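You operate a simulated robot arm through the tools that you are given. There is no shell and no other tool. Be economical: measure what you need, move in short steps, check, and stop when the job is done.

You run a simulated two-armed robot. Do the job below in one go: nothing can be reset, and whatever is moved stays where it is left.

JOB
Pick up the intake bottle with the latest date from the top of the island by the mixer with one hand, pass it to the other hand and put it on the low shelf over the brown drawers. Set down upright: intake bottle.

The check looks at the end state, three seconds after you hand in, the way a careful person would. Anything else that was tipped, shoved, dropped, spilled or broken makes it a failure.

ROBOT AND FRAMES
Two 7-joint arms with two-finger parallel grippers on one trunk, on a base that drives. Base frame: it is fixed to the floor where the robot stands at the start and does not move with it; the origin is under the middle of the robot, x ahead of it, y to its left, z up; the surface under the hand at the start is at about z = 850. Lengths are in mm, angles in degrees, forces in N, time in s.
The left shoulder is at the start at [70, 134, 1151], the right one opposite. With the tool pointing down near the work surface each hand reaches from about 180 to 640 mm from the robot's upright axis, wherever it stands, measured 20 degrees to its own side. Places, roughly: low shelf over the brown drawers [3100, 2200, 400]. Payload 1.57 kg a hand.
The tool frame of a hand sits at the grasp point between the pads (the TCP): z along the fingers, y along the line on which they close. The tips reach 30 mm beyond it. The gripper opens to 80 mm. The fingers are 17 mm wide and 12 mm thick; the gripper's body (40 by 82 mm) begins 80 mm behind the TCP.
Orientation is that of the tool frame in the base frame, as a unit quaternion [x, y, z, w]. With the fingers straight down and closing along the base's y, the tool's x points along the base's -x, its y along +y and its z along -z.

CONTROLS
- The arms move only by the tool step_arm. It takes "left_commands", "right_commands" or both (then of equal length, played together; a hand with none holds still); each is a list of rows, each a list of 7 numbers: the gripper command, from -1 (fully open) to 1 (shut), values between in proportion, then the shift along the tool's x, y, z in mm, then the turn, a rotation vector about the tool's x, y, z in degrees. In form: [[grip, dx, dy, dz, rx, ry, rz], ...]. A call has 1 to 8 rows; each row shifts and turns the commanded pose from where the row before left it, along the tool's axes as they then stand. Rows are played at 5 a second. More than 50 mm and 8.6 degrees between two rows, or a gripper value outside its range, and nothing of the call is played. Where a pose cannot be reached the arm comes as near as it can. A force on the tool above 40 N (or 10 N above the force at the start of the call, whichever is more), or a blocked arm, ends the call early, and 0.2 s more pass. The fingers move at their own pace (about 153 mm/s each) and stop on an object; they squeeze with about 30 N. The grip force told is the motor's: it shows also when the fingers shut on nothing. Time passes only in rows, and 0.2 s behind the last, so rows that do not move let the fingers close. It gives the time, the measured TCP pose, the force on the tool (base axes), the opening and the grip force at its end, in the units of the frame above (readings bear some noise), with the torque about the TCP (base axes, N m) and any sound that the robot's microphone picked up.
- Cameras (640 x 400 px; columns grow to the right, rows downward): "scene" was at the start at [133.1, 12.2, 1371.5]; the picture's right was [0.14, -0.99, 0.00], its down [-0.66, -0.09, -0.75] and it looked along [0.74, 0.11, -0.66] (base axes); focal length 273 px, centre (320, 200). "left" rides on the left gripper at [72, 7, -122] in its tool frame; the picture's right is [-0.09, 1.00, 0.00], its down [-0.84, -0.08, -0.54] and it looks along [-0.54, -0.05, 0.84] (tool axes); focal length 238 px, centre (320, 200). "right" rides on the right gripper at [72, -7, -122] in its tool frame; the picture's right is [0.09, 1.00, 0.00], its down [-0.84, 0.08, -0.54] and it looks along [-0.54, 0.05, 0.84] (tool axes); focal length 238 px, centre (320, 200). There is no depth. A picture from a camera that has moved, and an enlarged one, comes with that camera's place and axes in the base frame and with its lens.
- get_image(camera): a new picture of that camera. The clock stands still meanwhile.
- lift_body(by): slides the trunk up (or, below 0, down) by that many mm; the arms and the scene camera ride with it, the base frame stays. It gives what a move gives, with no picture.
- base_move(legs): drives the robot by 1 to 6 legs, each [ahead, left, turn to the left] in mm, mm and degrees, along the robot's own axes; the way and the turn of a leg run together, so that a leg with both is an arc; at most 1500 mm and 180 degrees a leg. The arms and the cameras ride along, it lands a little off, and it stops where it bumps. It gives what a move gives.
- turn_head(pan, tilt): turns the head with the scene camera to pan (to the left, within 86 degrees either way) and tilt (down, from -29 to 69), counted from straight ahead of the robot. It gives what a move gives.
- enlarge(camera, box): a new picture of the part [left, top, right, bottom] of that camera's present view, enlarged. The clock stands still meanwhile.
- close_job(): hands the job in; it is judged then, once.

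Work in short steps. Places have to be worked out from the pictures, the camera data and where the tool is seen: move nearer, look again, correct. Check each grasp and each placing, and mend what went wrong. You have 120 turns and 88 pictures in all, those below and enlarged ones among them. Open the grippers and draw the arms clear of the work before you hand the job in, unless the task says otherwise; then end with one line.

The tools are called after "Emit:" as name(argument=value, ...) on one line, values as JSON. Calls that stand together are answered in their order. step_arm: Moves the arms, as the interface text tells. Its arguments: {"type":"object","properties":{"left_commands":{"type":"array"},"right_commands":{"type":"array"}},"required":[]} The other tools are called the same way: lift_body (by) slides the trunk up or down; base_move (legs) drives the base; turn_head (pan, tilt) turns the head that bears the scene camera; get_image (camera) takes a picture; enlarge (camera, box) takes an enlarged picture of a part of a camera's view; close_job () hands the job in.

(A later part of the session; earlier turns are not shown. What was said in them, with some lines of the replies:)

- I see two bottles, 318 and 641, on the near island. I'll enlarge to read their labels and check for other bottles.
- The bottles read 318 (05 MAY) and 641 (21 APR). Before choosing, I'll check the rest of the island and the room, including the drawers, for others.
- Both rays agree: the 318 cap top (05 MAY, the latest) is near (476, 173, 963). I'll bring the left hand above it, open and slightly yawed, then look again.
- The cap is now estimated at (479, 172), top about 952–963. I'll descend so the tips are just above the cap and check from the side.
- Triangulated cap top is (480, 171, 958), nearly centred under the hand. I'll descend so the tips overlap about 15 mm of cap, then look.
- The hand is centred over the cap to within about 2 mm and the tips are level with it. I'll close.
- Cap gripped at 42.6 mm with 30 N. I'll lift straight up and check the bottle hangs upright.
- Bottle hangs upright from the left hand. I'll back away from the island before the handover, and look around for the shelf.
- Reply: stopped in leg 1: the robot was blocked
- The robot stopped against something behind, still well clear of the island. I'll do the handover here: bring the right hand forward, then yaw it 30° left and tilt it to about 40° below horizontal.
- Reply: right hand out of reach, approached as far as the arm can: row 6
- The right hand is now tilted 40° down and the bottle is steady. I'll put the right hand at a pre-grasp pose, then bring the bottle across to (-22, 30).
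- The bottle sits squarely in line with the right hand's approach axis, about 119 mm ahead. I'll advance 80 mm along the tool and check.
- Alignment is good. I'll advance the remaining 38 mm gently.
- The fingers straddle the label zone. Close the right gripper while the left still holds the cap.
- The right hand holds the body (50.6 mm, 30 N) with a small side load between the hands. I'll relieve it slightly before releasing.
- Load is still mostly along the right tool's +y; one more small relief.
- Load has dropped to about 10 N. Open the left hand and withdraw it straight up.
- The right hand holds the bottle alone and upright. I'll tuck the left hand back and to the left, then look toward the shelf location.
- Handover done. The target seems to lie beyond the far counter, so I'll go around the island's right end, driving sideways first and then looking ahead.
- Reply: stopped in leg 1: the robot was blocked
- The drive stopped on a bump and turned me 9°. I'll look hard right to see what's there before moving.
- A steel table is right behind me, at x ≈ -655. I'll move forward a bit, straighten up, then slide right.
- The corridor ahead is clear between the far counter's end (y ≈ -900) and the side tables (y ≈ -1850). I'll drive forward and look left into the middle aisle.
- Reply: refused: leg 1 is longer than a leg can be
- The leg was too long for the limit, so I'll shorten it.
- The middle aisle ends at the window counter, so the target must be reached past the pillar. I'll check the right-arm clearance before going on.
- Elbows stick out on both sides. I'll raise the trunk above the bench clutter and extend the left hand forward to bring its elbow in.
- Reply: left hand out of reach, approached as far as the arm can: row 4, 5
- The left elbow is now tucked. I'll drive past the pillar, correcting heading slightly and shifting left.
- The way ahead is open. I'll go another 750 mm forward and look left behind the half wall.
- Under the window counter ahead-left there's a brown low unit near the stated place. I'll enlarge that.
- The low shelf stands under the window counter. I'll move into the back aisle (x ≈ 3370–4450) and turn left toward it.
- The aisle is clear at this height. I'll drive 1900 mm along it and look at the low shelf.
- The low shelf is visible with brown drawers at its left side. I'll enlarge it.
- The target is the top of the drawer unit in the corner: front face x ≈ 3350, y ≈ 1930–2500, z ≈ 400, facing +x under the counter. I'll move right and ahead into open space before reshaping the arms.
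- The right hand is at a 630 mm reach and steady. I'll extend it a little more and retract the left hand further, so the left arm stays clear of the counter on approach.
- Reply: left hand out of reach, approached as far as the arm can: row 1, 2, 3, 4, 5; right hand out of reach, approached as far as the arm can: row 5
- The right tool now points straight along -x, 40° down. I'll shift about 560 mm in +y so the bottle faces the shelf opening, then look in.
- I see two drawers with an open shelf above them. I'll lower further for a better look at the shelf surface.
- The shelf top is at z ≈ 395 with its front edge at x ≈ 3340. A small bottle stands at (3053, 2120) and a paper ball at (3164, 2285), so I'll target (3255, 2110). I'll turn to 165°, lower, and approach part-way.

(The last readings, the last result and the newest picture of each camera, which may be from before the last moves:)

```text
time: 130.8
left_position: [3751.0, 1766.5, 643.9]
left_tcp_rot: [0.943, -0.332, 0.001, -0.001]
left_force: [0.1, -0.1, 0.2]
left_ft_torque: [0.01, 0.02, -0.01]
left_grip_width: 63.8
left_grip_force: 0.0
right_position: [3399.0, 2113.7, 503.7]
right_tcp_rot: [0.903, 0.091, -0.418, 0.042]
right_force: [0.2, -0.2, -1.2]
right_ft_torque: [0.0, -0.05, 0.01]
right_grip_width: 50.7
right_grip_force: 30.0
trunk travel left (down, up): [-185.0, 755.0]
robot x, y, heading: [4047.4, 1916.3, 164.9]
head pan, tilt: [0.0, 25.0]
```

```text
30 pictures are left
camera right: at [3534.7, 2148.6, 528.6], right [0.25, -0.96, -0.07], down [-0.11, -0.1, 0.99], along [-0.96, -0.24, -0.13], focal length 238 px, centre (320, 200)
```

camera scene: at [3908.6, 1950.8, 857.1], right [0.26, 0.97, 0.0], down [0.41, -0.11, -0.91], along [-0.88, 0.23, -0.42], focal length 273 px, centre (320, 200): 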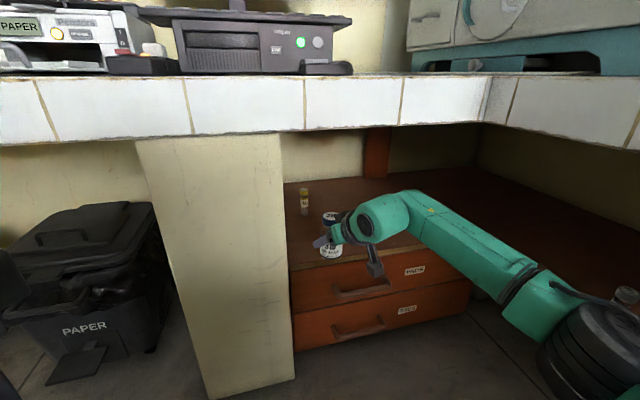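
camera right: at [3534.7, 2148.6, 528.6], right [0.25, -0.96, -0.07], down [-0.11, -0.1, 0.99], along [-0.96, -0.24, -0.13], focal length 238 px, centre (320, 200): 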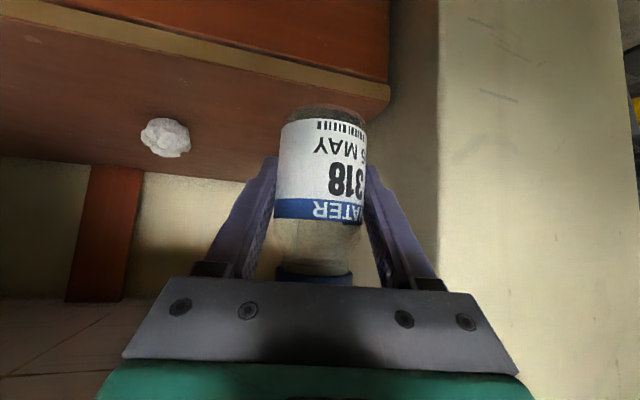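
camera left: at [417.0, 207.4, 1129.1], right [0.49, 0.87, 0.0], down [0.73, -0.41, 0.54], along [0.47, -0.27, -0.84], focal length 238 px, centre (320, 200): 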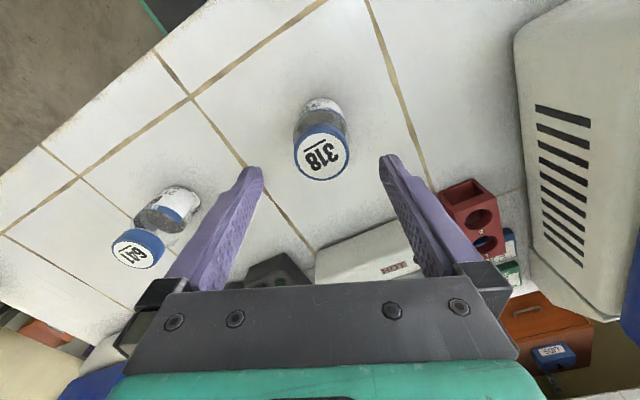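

The shelf's left end is at y ≈ 2040, so I'll aim for y ≈ 2150. First I'll check the right elbow's clearance to the neighbouring board shelf and the left arm's clearance.

Emit:
turn_head(pan=-50, tilt=35)

Emit:
get_image(camera="scene")

Emit:
turn_head(pan=60, tilt=35)

Emit:
get_image(camera="scene")

```text
time: 131.9
left_position: [3751.1, 1767.0, 643.0]
left_tcp_rot: [0.943, -0.331, 0.001, -0.002]
left_force: [-0.9, 0.1, 0.2]
left_ft_torque: [0.0, -0.02, 0.03]
left_grip_width: 64.2
left_grip_force: 0.0
right_position: [3399.2, 2114.1, 504.7]
right_tcp_rot: [0.903, 0.089, -0.419, 0.041]
right_force: [-0.3, -0.4, -1.6]
right_ft_torque: [-0.01, -0.03, -0.01]
right_grip_width: 50.4
right_grip_force: 29.9
trunk travel left (down, up): [-185.0, 755.0]
robot x, y, heading: [4046.4, 1913.6, 165.1]
head pan, tilt: [-50.0, 35.0]
```

```text
29 pictures are left
camera scene: at [3960.3, 2006.9, 841.4], right [0.91, 0.42, 0.0], down [0.24, -0.52, -0.82], along [-0.35, 0.74, -0.57], focal length 273 px, centre (320, 200)
```

scene: 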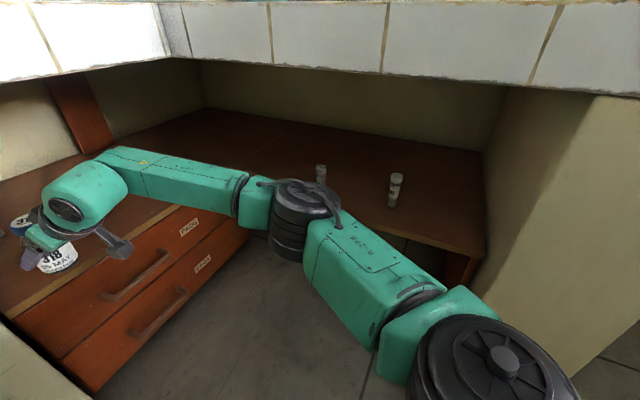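

```text
time: 133.8
left_position: [3751.5, 1765.7, 643.0]
left_tcp_rot: [0.943, -0.332, 0.001, -0.001]
left_force: [0.2, -0.1, 0.0]
left_ft_torque: [0.02, 0.0, -0.01]
left_grip_width: 63.8
left_grip_force: 0.2
right_position: [3399.2, 2114.3, 505.0]
right_tcp_rot: [0.903, 0.089, -0.419, 0.041]
right_force: [0.4, -0.4, -0.1]
right_ft_torque: [0.01, -0.02, 0.0]
right_grip_width: 50.6
right_grip_force: 30.3
trunk travel left (down, up): [-185.0, 755.0]
robot x, y, heading: [4046.1, 1914.3, 164.9]
head pan, tilt: [60.0, 35.0]
```

```text
28 pictures are left
camera scene: at [3935.4, 1864.8, 841.4], right [-0.71, 0.71, 0.0], down [0.41, 0.41, -0.82], along [-0.58, -0.58, -0.57], focal length 273 px, centre (320, 200)
```

scene: 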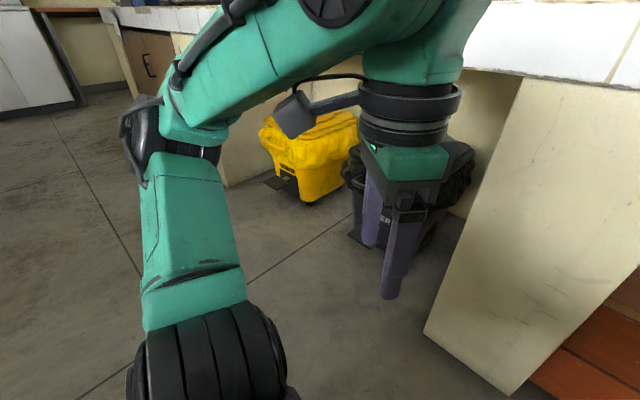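

Both arms have clearance. I'll drive the bottle over the shelf toward (3255, 2155).

Emit:
base_move(legs=[[149, -4, 0]])

Emit:
turn_head(pan=0, tilt=28)

Emit:
get_image(camera="right")

Emit:
enlarge(camera="scene", box=[240, 100, 480, 260])

```text
time: 135.2
left_position: [3606.0, 1808.0, 643.6]
left_tcp_rot: [0.943, -0.332, 0.002, -0.001]
left_force: [-0.6, -0.5, 0.3]
left_ft_torque: [-0.01, -0.04, -0.03]
left_grip_width: 64.1
left_grip_force: 0.0
right_position: [3253.7, 2157.4, 503.3]
right_tcp_rot: [0.903, 0.091, -0.418, 0.042]
right_force: [1.8, 0.3, -0.7]
right_ft_torque: [0.02, -0.02, -0.03]
right_grip_width: 50.5
right_grip_force: 30.1
trunk travel left (down, up): [-185.0, 755.0]
robot x, y, heading: [3903.8, 1956.0, 165.0]
head pan, tilt: [60.0, 35.0]
```

```text
time: 136.5
left_position: [3606.9, 1808.5, 643.8]
left_tcp_rot: [0.943, -0.332, 0.001, 0.0]
left_force: [-0.5, -0.2, 0.5]
left_ft_torque: [-0.01, -0.01, -0.01]
left_grip_width: 64.1
left_grip_force: 0.0
right_position: [3255.2, 2156.3, 505.3]
right_tcp_rot: [0.903, 0.09, -0.418, 0.042]
right_force: [-0.4, -0.3, -1.7]
right_ft_torque: [0.0, 0.03, 0.01]
right_grip_width: 50.3
right_grip_force: 29.5
trunk travel left (down, up): [-185.0, 755.0]
robot x, y, heading: [3899.0, 1959.2, 165.3]
head pan, tilt: [0.0, 28.0]
```

```text
27 pictures are left
camera right: at [3390.4, 2191.0, 528.6], right [0.26, -0.96, -0.07], down [-0.11, -0.1, 0.99], along [-0.96, -0.24, -0.13], focal length 238 px, centre (320, 200)
```

right: 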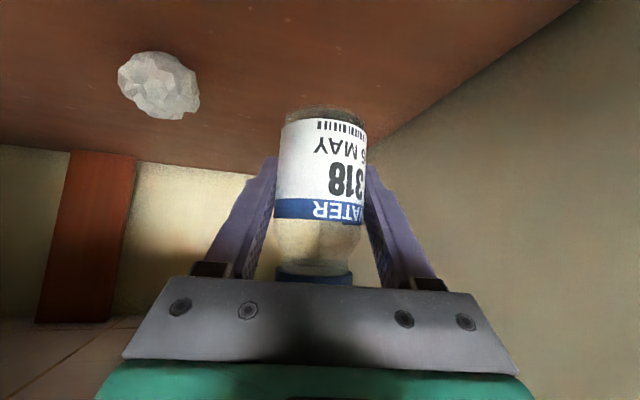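

```text
2.50 times, centred on (360, 180) of scene
camera zoom: at [3765.3, 1993.1, 852.3], right [0.26, 0.97, 0.0], down [0.45, -0.12, -0.88], along [-0.85, 0.23, -0.47], focal length 682 px, centre (220, 250)
```

zoom: 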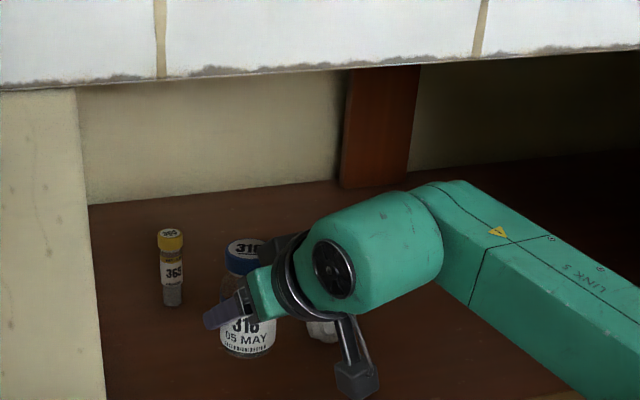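

The bottle is over the shelf at (3255, 2156), clear of the ball and vial. I'll lower the trunk 45 mm and check the remaining gap.

Emit:
lift_body(by=-45)

Emit:
get_image(camera="right")

Emit:
enlarge(camera="scene", box=[240, 100, 400, 220])

```text
time: 137.4
left_position: [3607.4, 1808.5, 597.7]
left_tcp_rot: [0.943, -0.332, 0.001, -0.002]
left_force: [0.0, -0.1, 0.2]
left_ft_torque: [-0.01, 0.02, 0.02]
left_grip_width: 63.9
left_grip_force: 0.0
right_position: [3254.6, 2157.4, 459.3]
right_tcp_rot: [0.903, 0.089, -0.419, 0.041]
right_force: [0.7, -0.8, -1.8]
right_ft_torque: [0.02, -0.02, -0.02]
right_grip_width: 50.7
right_grip_force: 30.0
trunk travel left (down, up): [-140.0, 800.0]
robot x, y, heading: [3904.4, 1957.3, 165.0]
head pan, tilt: [0.0, 28.0]
```

```text
25 pictures are left
camera right: at [3390.4, 2190.9, 483.7], right [0.26, -0.96, -0.07], down [-0.11, -0.1, 0.99], along [-0.96, -0.24, -0.13], focal length 238 px, centre (320, 200)
```

right: 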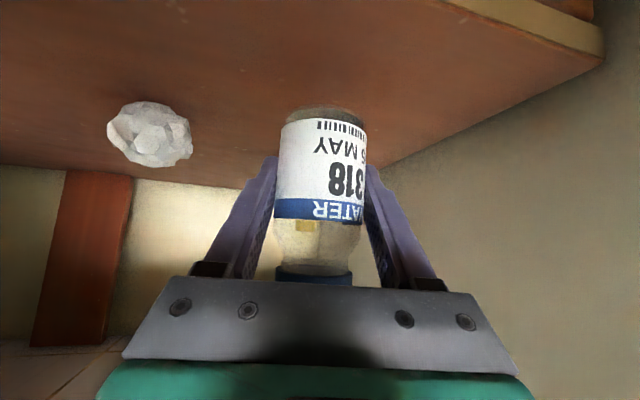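

```text
3.33 times, centred on (320, 160) of scene
camera zoom: at [3765.5, 1993.2, 807.3], right [0.26, 0.97, 0.0], down [0.45, -0.12, -0.88], along [-0.85, 0.23, -0.47], focal length 909 px, centre (320, 333)
```

zoom: 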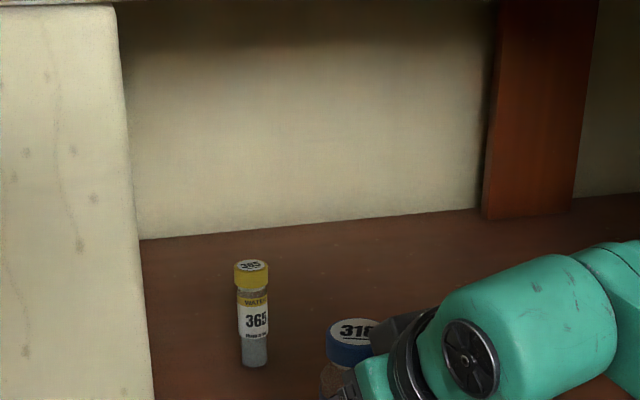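

The remaining gap is about 15 mm. I'll lower gently with the arm and watch the force.

Emit:
step_arm(right_commands=[[1, 1.53, 0, 1.29, 0, 0, 0], [1, 1.53, 0, 1.29, 0, 0, 0], [1, 1.53, 0, 1.29, 0, 0, 0], [1, 1.53, 0, 1.29, 0, 0, 0], [1, 1.53, 0, 1.29, 0, 0, 0]])

```text
time: 138.6
left_position: [3606.8, 1808.5, 597.8]
left_tcp_rot: [0.943, -0.332, 0.001, -0.001]
left_force: [1.2, -0.6, 0.5]
left_ft_torque: [-0.01, 0.05, 0.03]
left_grip_width: 63.7
left_grip_force: 0.0
right_position: [3254.7, 2156.3, 449.2]
right_tcp_rot: [0.903, 0.09, -0.417, 0.042]
right_force: [0.5, -0.2, -1.0]
right_ft_torque: [-0.03, -0.01, 0.02]
right_grip_width: 50.6
right_grip_force: 29.7
trunk travel left (down, up): [-140.0, 800.0]
robot x, y, heading: [3896.9, 1959.2, 165.2]
head pan, tilt: [0.0, 28.0]
```

No contact yet. I'll continue in 1.5 mm steps.

Emit:
step_arm(right_commands=[[1, 1.15, 0, 0.97, 0, 0, 0], [1, 1.15, 0, 0.97, 0, 0, 0], [1, 1.15, 0, 0.97, 0, 0, 0]])

```text
time: 139.4
left_position: [3606.3, 1808.4, 599.1]
left_tcp_rot: [0.944, -0.331, 0.001, -0.002]
left_force: [0.5, 0.2, -0.3]
left_ft_torque: [-0.03, -0.01, -0.01]
left_grip_width: 64.0
left_grip_force: 0.1
right_position: [3254.7, 2155.1, 445.2]
right_tcp_rot: [0.903, 0.09, -0.418, 0.042]
right_force: [0.4, -0.2, -1.0]
right_ft_torque: [0.03, 0.01, 0.01]
right_grip_width: 50.8
right_grip_force: 30.3
trunk travel left (down, up): [-140.0, 800.0]
robot x, y, heading: [3904.3, 1956.2, 165.1]
head pan, tilt: [0.0, 28.0]
```

Still no contact, so more small steps.

Emit:
step_arm(right_commands=[[1, 1.15, 0, 0.97, 0, 0, 0], [1, 1.15, 0, 0.97, 0, 0, 0]])

Emit:
get_image(camera="right")

```text
time: 140.0
left_position: [3607.1, 1810.1, 597.6]
left_tcp_rot: [0.943, -0.332, 0.002, -0.001]
left_force: [-0.5, -0.4, -0.3]
left_ft_torque: [-0.01, -0.01, 0.0]
left_grip_width: 63.8
left_grip_force: 0.1
right_position: [3254.2, 2156.0, 441.8]
right_tcp_rot: [0.903, 0.089, -0.418, 0.041]
right_force: [1.0, -0.5, -1.4]
right_ft_torque: [0.01, -0.02, 0.01]
right_grip_width: 50.3
right_grip_force: 29.9
trunk travel left (down, up): [-140.0, 800.0]
robot x, y, heading: [3901.5, 1955.7, 165.2]
head pan, tilt: [0.0, 28.0]
```

```text
23 pictures are left
camera right: at [3390.1, 2190.5, 465.5], right [0.26, -0.96, -0.07], down [-0.11, -0.1, 0.99], along [-0.96, -0.24, -0.13], focal length 238 px, centre (320, 200)
```

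right: 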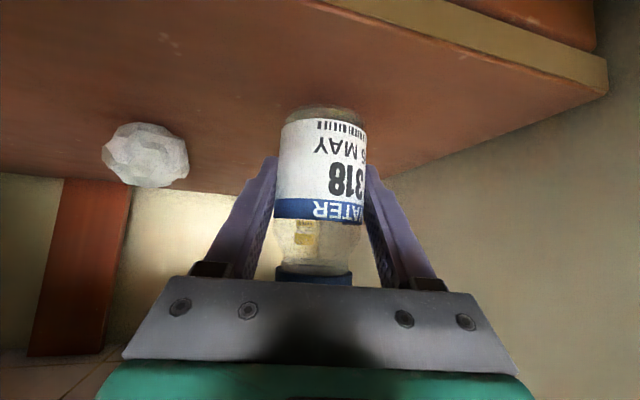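

Contact should be close. I'll continue in small steps.

Emit:
step_arm(right_commands=[[1, 1.15, 0, 0.97, 0, 0, 0], [1, 1.15, 0, 0.97, 0, 0, 0]])

```text
time: 140.6
left_position: [3606.6, 1809.5, 597.6]
left_tcp_rot: [0.944, -0.331, 0.001, -0.001]
left_force: [0.9, 0.7, 0.4]
left_ft_torque: [0.01, 0.02, -0.02]
left_grip_width: 64.1
left_grip_force: 0.0
right_position: [3254.5, 2157.9, 438.1]
right_tcp_rot: [0.902, 0.089, -0.42, 0.041]
right_force: [0.5, 0.4, -1.3]
right_ft_torque: [0.02, 0.03, 0.02]
right_grip_width: 50.5
right_grip_force: 29.3
trunk travel left (down, up): [-140.0, 800.0]
robot x, y, heading: [3902.7, 1954.4, 164.9]
head pan, tilt: [0.0, 28.0]
```

Still about -1 N. I'll keep going in the same increments.

Emit:
step_arm(right_commands=[[1, 1.15, 0, 0.97, 0, 0, 0], [1, 1.15, 0, 0.97, 0, 0, 0]])

```text
time: 141.2
left_position: [3607.1, 1808.8, 597.8]
left_tcp_rot: [0.944, -0.331, 0.0, 0.0]
left_force: [-0.3, 0.1, 0.3]
left_ft_torque: [0.02, -0.01, 0.03]
left_grip_width: 63.9
left_grip_force: 0.1
right_position: [3253.7, 2155.7, 436.4]
right_tcp_rot: [0.902, 0.089, -0.42, 0.041]
right_force: [-0.3, 0.2, -0.5]
right_ft_torque: [-0.02, 0.01, 0.0]
right_grip_width: 50.4
right_grip_force: 30.2
trunk travel left (down, up): [-140.0, 800.0]
robot x, y, heading: [3899.6, 1957.0, 165.5]
head pan, tilt: [0.0, 28.0]
```

Emit:
step_arm(right_commands=[[1, 1.15, 0, 0.97, 0, 0, 0], [1, 0.77, 0, 0.65, 0, 0, 0]])

Emit:
turn_head(pan=0, tilt=38)

Emit:
enlarge(camera="scene", box=[260, 80, 420, 200])

```text
time: 141.8
left_position: [3607.4, 1809.0, 597.7]
left_tcp_rot: [0.944, -0.331, 0.002, -0.001]
left_force: [-0.5, 0.2, 0.5]
left_ft_torque: [-0.03, 0.0, -0.02]
left_grip_width: 64.0
left_grip_force: 0.0
right_position: [3253.1, 2156.4, 434.1]
right_tcp_rot: [0.903, 0.091, -0.419, 0.042]
right_force: [0.2, 0.1, -1.1]
right_ft_torque: [-0.02, 0.03, 0.02]
right_grip_width: 50.5
right_grip_force: 30.4
trunk travel left (down, up): [-140.0, 800.0]
robot x, y, heading: [3904.3, 1955.6, 165.2]
head pan, tilt: [0.0, 28.0]
```

```text
time: 142.5
left_position: [3605.5, 1807.3, 598.8]
left_tcp_rot: [0.943, -0.332, 0.001, -0.001]
left_force: [-0.5, 1.2, 0.8]
left_ft_torque: [0.03, -0.01, 0.0]
left_grip_width: 64.1
left_grip_force: 0.1
right_position: [3253.0, 2155.9, 433.6]
right_tcp_rot: [0.903, 0.09, -0.419, 0.041]
right_force: [-0.1, 0.1, -1.8]
right_ft_torque: [-0.02, 0.0, 0.06]
right_grip_width: 50.6
right_grip_force: 30.3
trunk travel left (down, up): [-140.0, 800.0]
robot x, y, heading: [3901.6, 1956.4, 165.1]
head pan, tilt: [0.0, 38.0]
```

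```text
3.33 times, centred on (340, 140) of scene
camera zoom: at [3770.0, 1991.9, 791.8], right [0.26, 0.97, 0.0], down [0.59, -0.16, -0.79], along [-0.76, 0.2, -0.62], focal length 909 px, centre (253, 400)
```

zoom: 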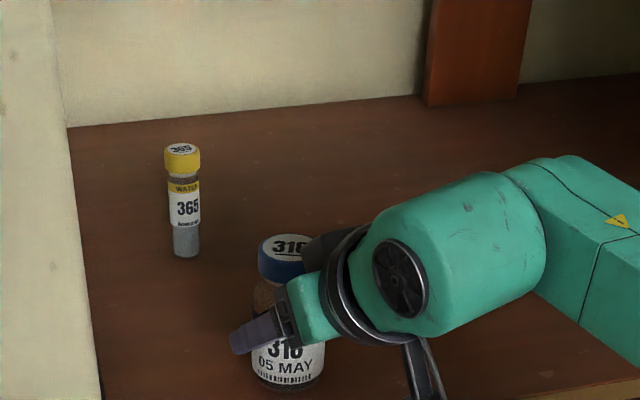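

No contact yet, but the bottle looks very near the surface. I'll continue in 1.5 mm steps.

Emit:
step_arm(right_commands=[[1, 1.15, 0, 0.97, 0, 0, 0], [1, 1.15, 0, 0.97, 0, 0, 0]])

```text
time: 143.1
left_position: [3605.9, 1808.8, 597.3]
left_tcp_rot: [0.943, -0.332, 0.002, -0.001]
left_force: [0.1, 0.0, 0.2]
left_ft_torque: [0.03, -0.01, 0.01]
left_grip_width: 64.0
left_grip_force: 0.0
right_position: [3254.2, 2156.1, 430.3]
right_tcp_rot: [0.903, 0.091, -0.418, 0.042]
right_force: [-0.2, -1.0, -1.7]
right_ft_torque: [0.02, 0.0, 0.0]
right_grip_width: 50.6
right_grip_force: 29.7
trunk travel left (down, up): [-140.0, 800.0]
robot x, y, heading: [3903.1, 1954.5, 165.2]
head pan, tilt: [0.0, 38.0]
```

Emit:
step_arm(right_commands=[[1, 1.15, 0, 0.97, 0, 0, 0], [1, 1.15, 0, 0.97, 0, 0, 0]])

Emit:
enlarge(camera="right", box=[220, 40, 440, 180])

```text
time: 143.7
left_position: [3607.8, 1809.5, 598.5]
left_tcp_rot: [0.944, -0.331, 0.0, -0.002]
left_force: [0.4, 0.4, -0.1]
left_ft_torque: [-0.03, 0.0, -0.01]
left_grip_width: 63.7
left_grip_force: 0.0
right_position: [3254.0, 2158.1, 429.5]
right_tcp_rot: [0.902, 0.09, -0.42, 0.042]
right_force: [-2.5, 0.8, 3.2]
right_ft_torque: [-0.07, -0.01, -0.03]
right_grip_width: 50.7
right_grip_force: 30.4
trunk travel left (down, up): [-140.0, 800.0]
robot x, y, heading: [3903.6, 1954.7, 165.0]
head pan, tilt: [0.0, 38.0]
```

```text
2.86 times, centred on (330, 110) of right
camera zoom: at [3389.8, 2191.0, 452.6], right [0.26, -0.96, -0.07], down [-0.11, -0.1, 0.99], along [-0.96, -0.24, -0.13], focal length 681 px, centre (291, 457)
```

zoom: 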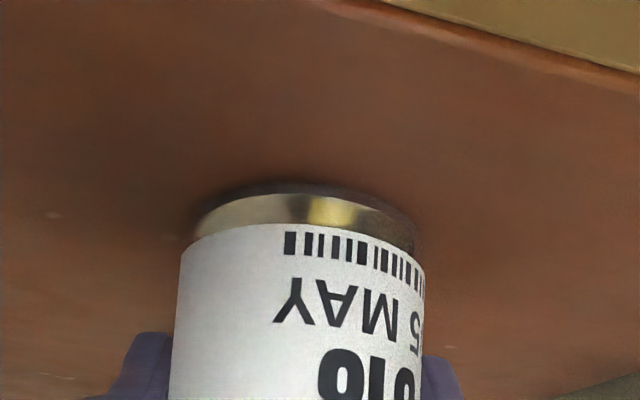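

Contact made (vertical force went from -1.5 to +3.2 N). One more millimetre to seat it.

Emit:
step_arm(right_commands=[[1, 0.9, 0, 0.75, 0, 0, 0], [1, 0, 0, 0, 0, 0, 0]])

```text
time: 144.3
left_position: [3608.6, 1808.2, 597.3]
left_tcp_rot: [0.943, -0.332, 0.001, -0.002]
left_force: [0.8, 0.6, 0.0]
left_ft_torque: [-0.01, -0.03, 0.0]
left_grip_width: 64.1
left_grip_force: 0.0
right_position: [3255.2, 2157.8, 428.5]
right_tcp_rot: [0.902, 0.09, -0.419, 0.042]
right_force: [-0.6, 0.5, 7.1]
right_ft_torque: [-0.05, -0.12, -0.04]
right_grip_width: 50.6
right_grip_force: 29.8
trunk travel left (down, up): [-140.0, 800.0]
robot x, y, heading: [3904.5, 1955.6, 165.1]
head pan, tilt: [0.0, 38.0]
```

Seated at 7 N. I'll open gradually.

Emit:
step_arm(right_commands=[[-0.35, 0, 0, 0, 0, 0, 0], [-0.7, 0, 0, 0, 0, 0, 0], [-1, 0, 0, 0, 0, 0, 0]])

Emit:
get_image(camera="right")

Emit:
enlarge(camera="scene", box=[260, 80, 420, 200])

```text
time: 145.1
left_position: [3607.6, 1808.2, 598.0]
left_tcp_rot: [0.943, -0.332, 0.001, -0.002]
left_force: [-0.7, 0.1, 0.3]
left_ft_torque: [-0.03, 0.02, -0.01]
left_grip_width: 63.9
left_grip_force: 0.1
right_position: [3253.6, 2157.6, 426.4]
right_tcp_rot: [0.903, 0.09, -0.418, 0.042]
right_force: [0.1, 0.0, 1.0]
right_ft_torque: [-0.01, 0.0, 0.01]
right_grip_width: 79.8
right_grip_force: 0.1
trunk travel left (down, up): [-140.0, 800.0]
robot x, y, heading: [3897.9, 1955.3, 165.2]
head pan, tilt: [0.0, 38.0]
```

```text
20 pictures are left
camera right: at [3389.7, 2191.1, 450.9], right [0.26, -0.96, -0.07], down [-0.11, -0.1, 0.99], along [-0.96, -0.24, -0.13], focal length 238 px, centre (320, 200)
```

right: 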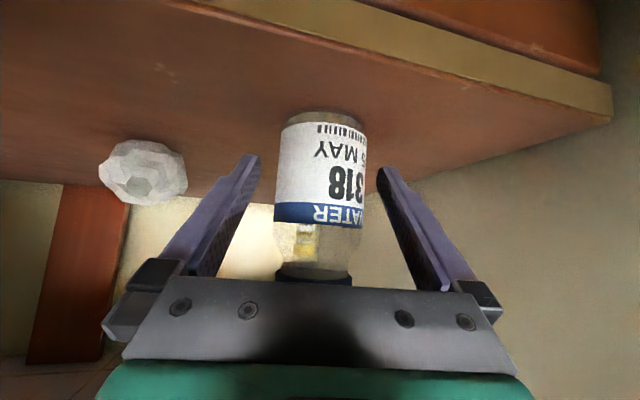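

```text
3.33 times, centred on (340, 140) of scene
camera zoom: at [3770.2, 1991.9, 791.8], right [0.26, 0.97, 0.0], down [0.6, -0.16, -0.79], along [-0.76, 0.2, -0.62], focal length 909 px, centre (253, 400)
```

zoom: 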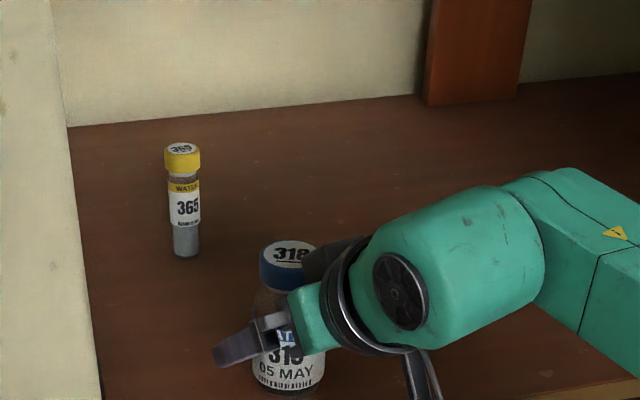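

The bottle stands free and upright with the fingers clear on both sides. I'll withdraw along the tool axis.

Emit:
step_arm(right_commands=[[-1, 0, 0, -8, 0, 0, 0], [-1, 0, 0, -15, 0, 0, 0], [-1, 0, 0, -25, 0, 0, 0], [-1, 0, 0, -30, 0, 0, 0], [-1, 0, 0, -30, 0, 0, 0]])

Emit:
get_image(camera="right")

```text
time: 146.3
left_position: [3606.5, 1808.9, 598.3]
left_tcp_rot: [0.944, -0.331, 0.001, -0.001]
left_force: [-0.2, 0.3, 0.7]
left_ft_torque: [-0.01, -0.02, 0.01]
left_grip_width: 63.7
left_grip_force: 0.0
right_position: [3333.8, 2173.1, 496.6]
right_tcp_rot: [0.902, 0.09, -0.419, 0.042]
right_force: [0.5, 0.0, 0.3]
right_ft_torque: [0.02, -0.01, 0.02]
right_grip_width: 80.3
right_grip_force: 0.1
trunk travel left (down, up): [-140.0, 800.0]
robot x, y, heading: [3899.8, 1955.1, 165.0]
head pan, tilt: [0.0, 38.0]
```

```text
18 pictures are left
camera right: at [3469.9, 2207.5, 521.3], right [0.25, -0.96, -0.07], down [-0.11, -0.1, 0.99], along [-0.96, -0.24, -0.13], focal length 238 px, centre (320, 200)
```

right: 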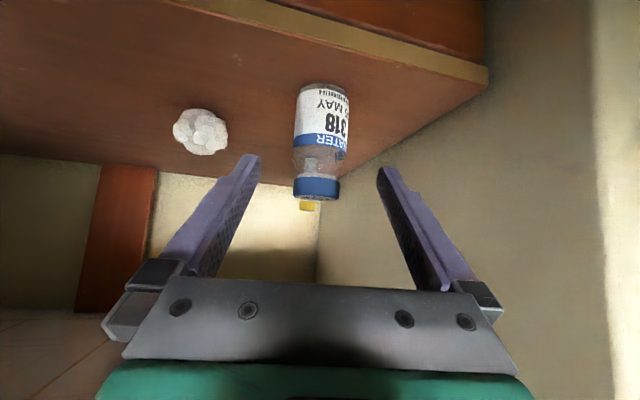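

The bottle is undisturbed. I'll back the base away so the arms are clear and do a final check.

Emit:
base_move(legs=[[-280, 0, 0]])

Emit:
turn_head(pan=0, tilt=28)

Emit:
get_image(camera="scene")

Emit:
enlarge(camera="scene", box=[260, 120, 460, 245])

```text
time: 148.2
left_position: [3876.8, 1736.7, 599.6]
left_tcp_rot: [0.944, -0.331, 0.0, -0.002]
left_force: [0.3, -0.1, -0.9]
left_ft_torque: [0.01, -0.02, -0.04]
left_grip_width: 63.9
left_grip_force: 0.1
right_position: [3602.6, 2100.2, 495.4]
right_tcp_rot: [0.902, 0.091, -0.419, 0.042]
right_force: [0.5, -0.4, -0.2]
right_ft_torque: [-0.01, 0.0, 0.0]
right_grip_width: 79.9
right_grip_force: 0.0
trunk travel left (down, up): [-140.0, 800.0]
robot x, y, heading: [4169.6, 1881.3, 165.1]
head pan, tilt: [0.0, 38.0]
```

```text
time: 148.9
left_position: [3877.5, 1736.3, 598.1]
left_tcp_rot: [0.944, -0.331, 0.0, -0.001]
left_force: [-0.5, -0.1, 0.2]
left_ft_torque: [0.0, -0.01, 0.02]
left_grip_width: 64.0
left_grip_force: 0.1
right_position: [3603.2, 2101.2, 496.9]
right_tcp_rot: [0.902, 0.092, -0.419, 0.043]
right_force: [0.7, 0.4, 0.9]
right_ft_torque: [0.01, 0.01, 0.01]
right_grip_width: 79.9
right_grip_force: 0.1
trunk travel left (down, up): [-140.0, 800.0]
robot x, y, heading: [4170.9, 1880.0, 165.1]
head pan, tilt: [0.0, 28.0]
```

```text
17 pictures are left
camera scene: at [4035.2, 1921.3, 807.3], right [0.26, 0.97, 0.0], down [0.45, -0.12, -0.88], along [-0.85, 0.23, -0.47], focal length 273 px, centre (320, 200)
```

scene: 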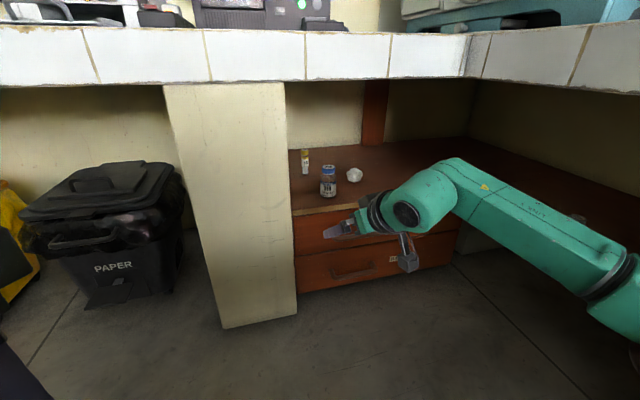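

```text
3.20 times, centred on (360, 182) of scene
camera zoom: at [4035.2, 1921.3, 807.3], right [0.26, 0.97, 0.0], down [0.45, -0.12, -0.88], along [-0.85, 0.23, -0.47], focal length 873 px, centre (192, 256)
```

zoom: 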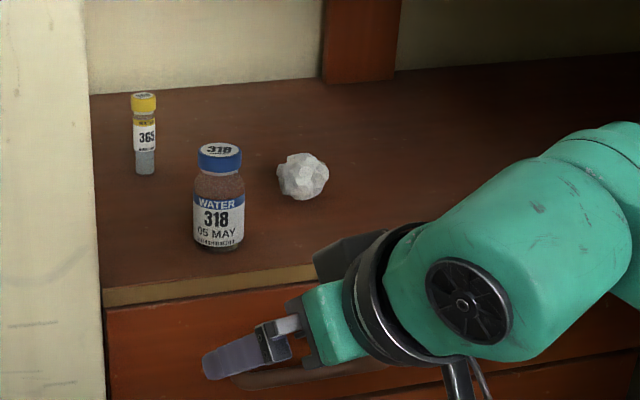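

Bottle 318 stands upright on the shelf over the brown drawers, and the vial and paper ball are untouched. I'll open the left gripper fully and hand in.

Emit:
step_arm(left_commands=[[-1, 0, 0, 0, 0, 0, 0]])

Emit:
close_job()

```text
time: 149.3
left_position: [3876.9, 1736.4, 599.5]
left_tcp_rot: [0.944, -0.33, 0.001, -0.001]
left_force: [-0.3, -1.2, -0.1]
left_ft_torque: [0.01, 0.0, 0.02]
left_grip_width: 80.1
left_grip_force: 0.1
right_position: [3603.2, 2100.7, 496.2]
right_tcp_rot: [0.903, 0.091, -0.419, 0.042]
right_force: [0.9, -0.2, -0.1]
right_ft_torque: [0.03, -0.03, 0.0]
right_grip_width: 80.0
right_grip_force: 0.0
trunk travel left (down, up): [-140.0, 800.0]
robot x, y, heading: [4171.1, 1884.2, 165.2]
head pan, tilt: [0.0, 28.0]
```

```text
The job is handed in.
```

I picked up intake bottle 318 (05 MAY, later than 641's 21 APR) with the left hand, passed it to the right, and set it upright on the low shelf over the brown drawers; the base bumped a steel table behind the start position twice while driving, and I saw nothing on it tipped.
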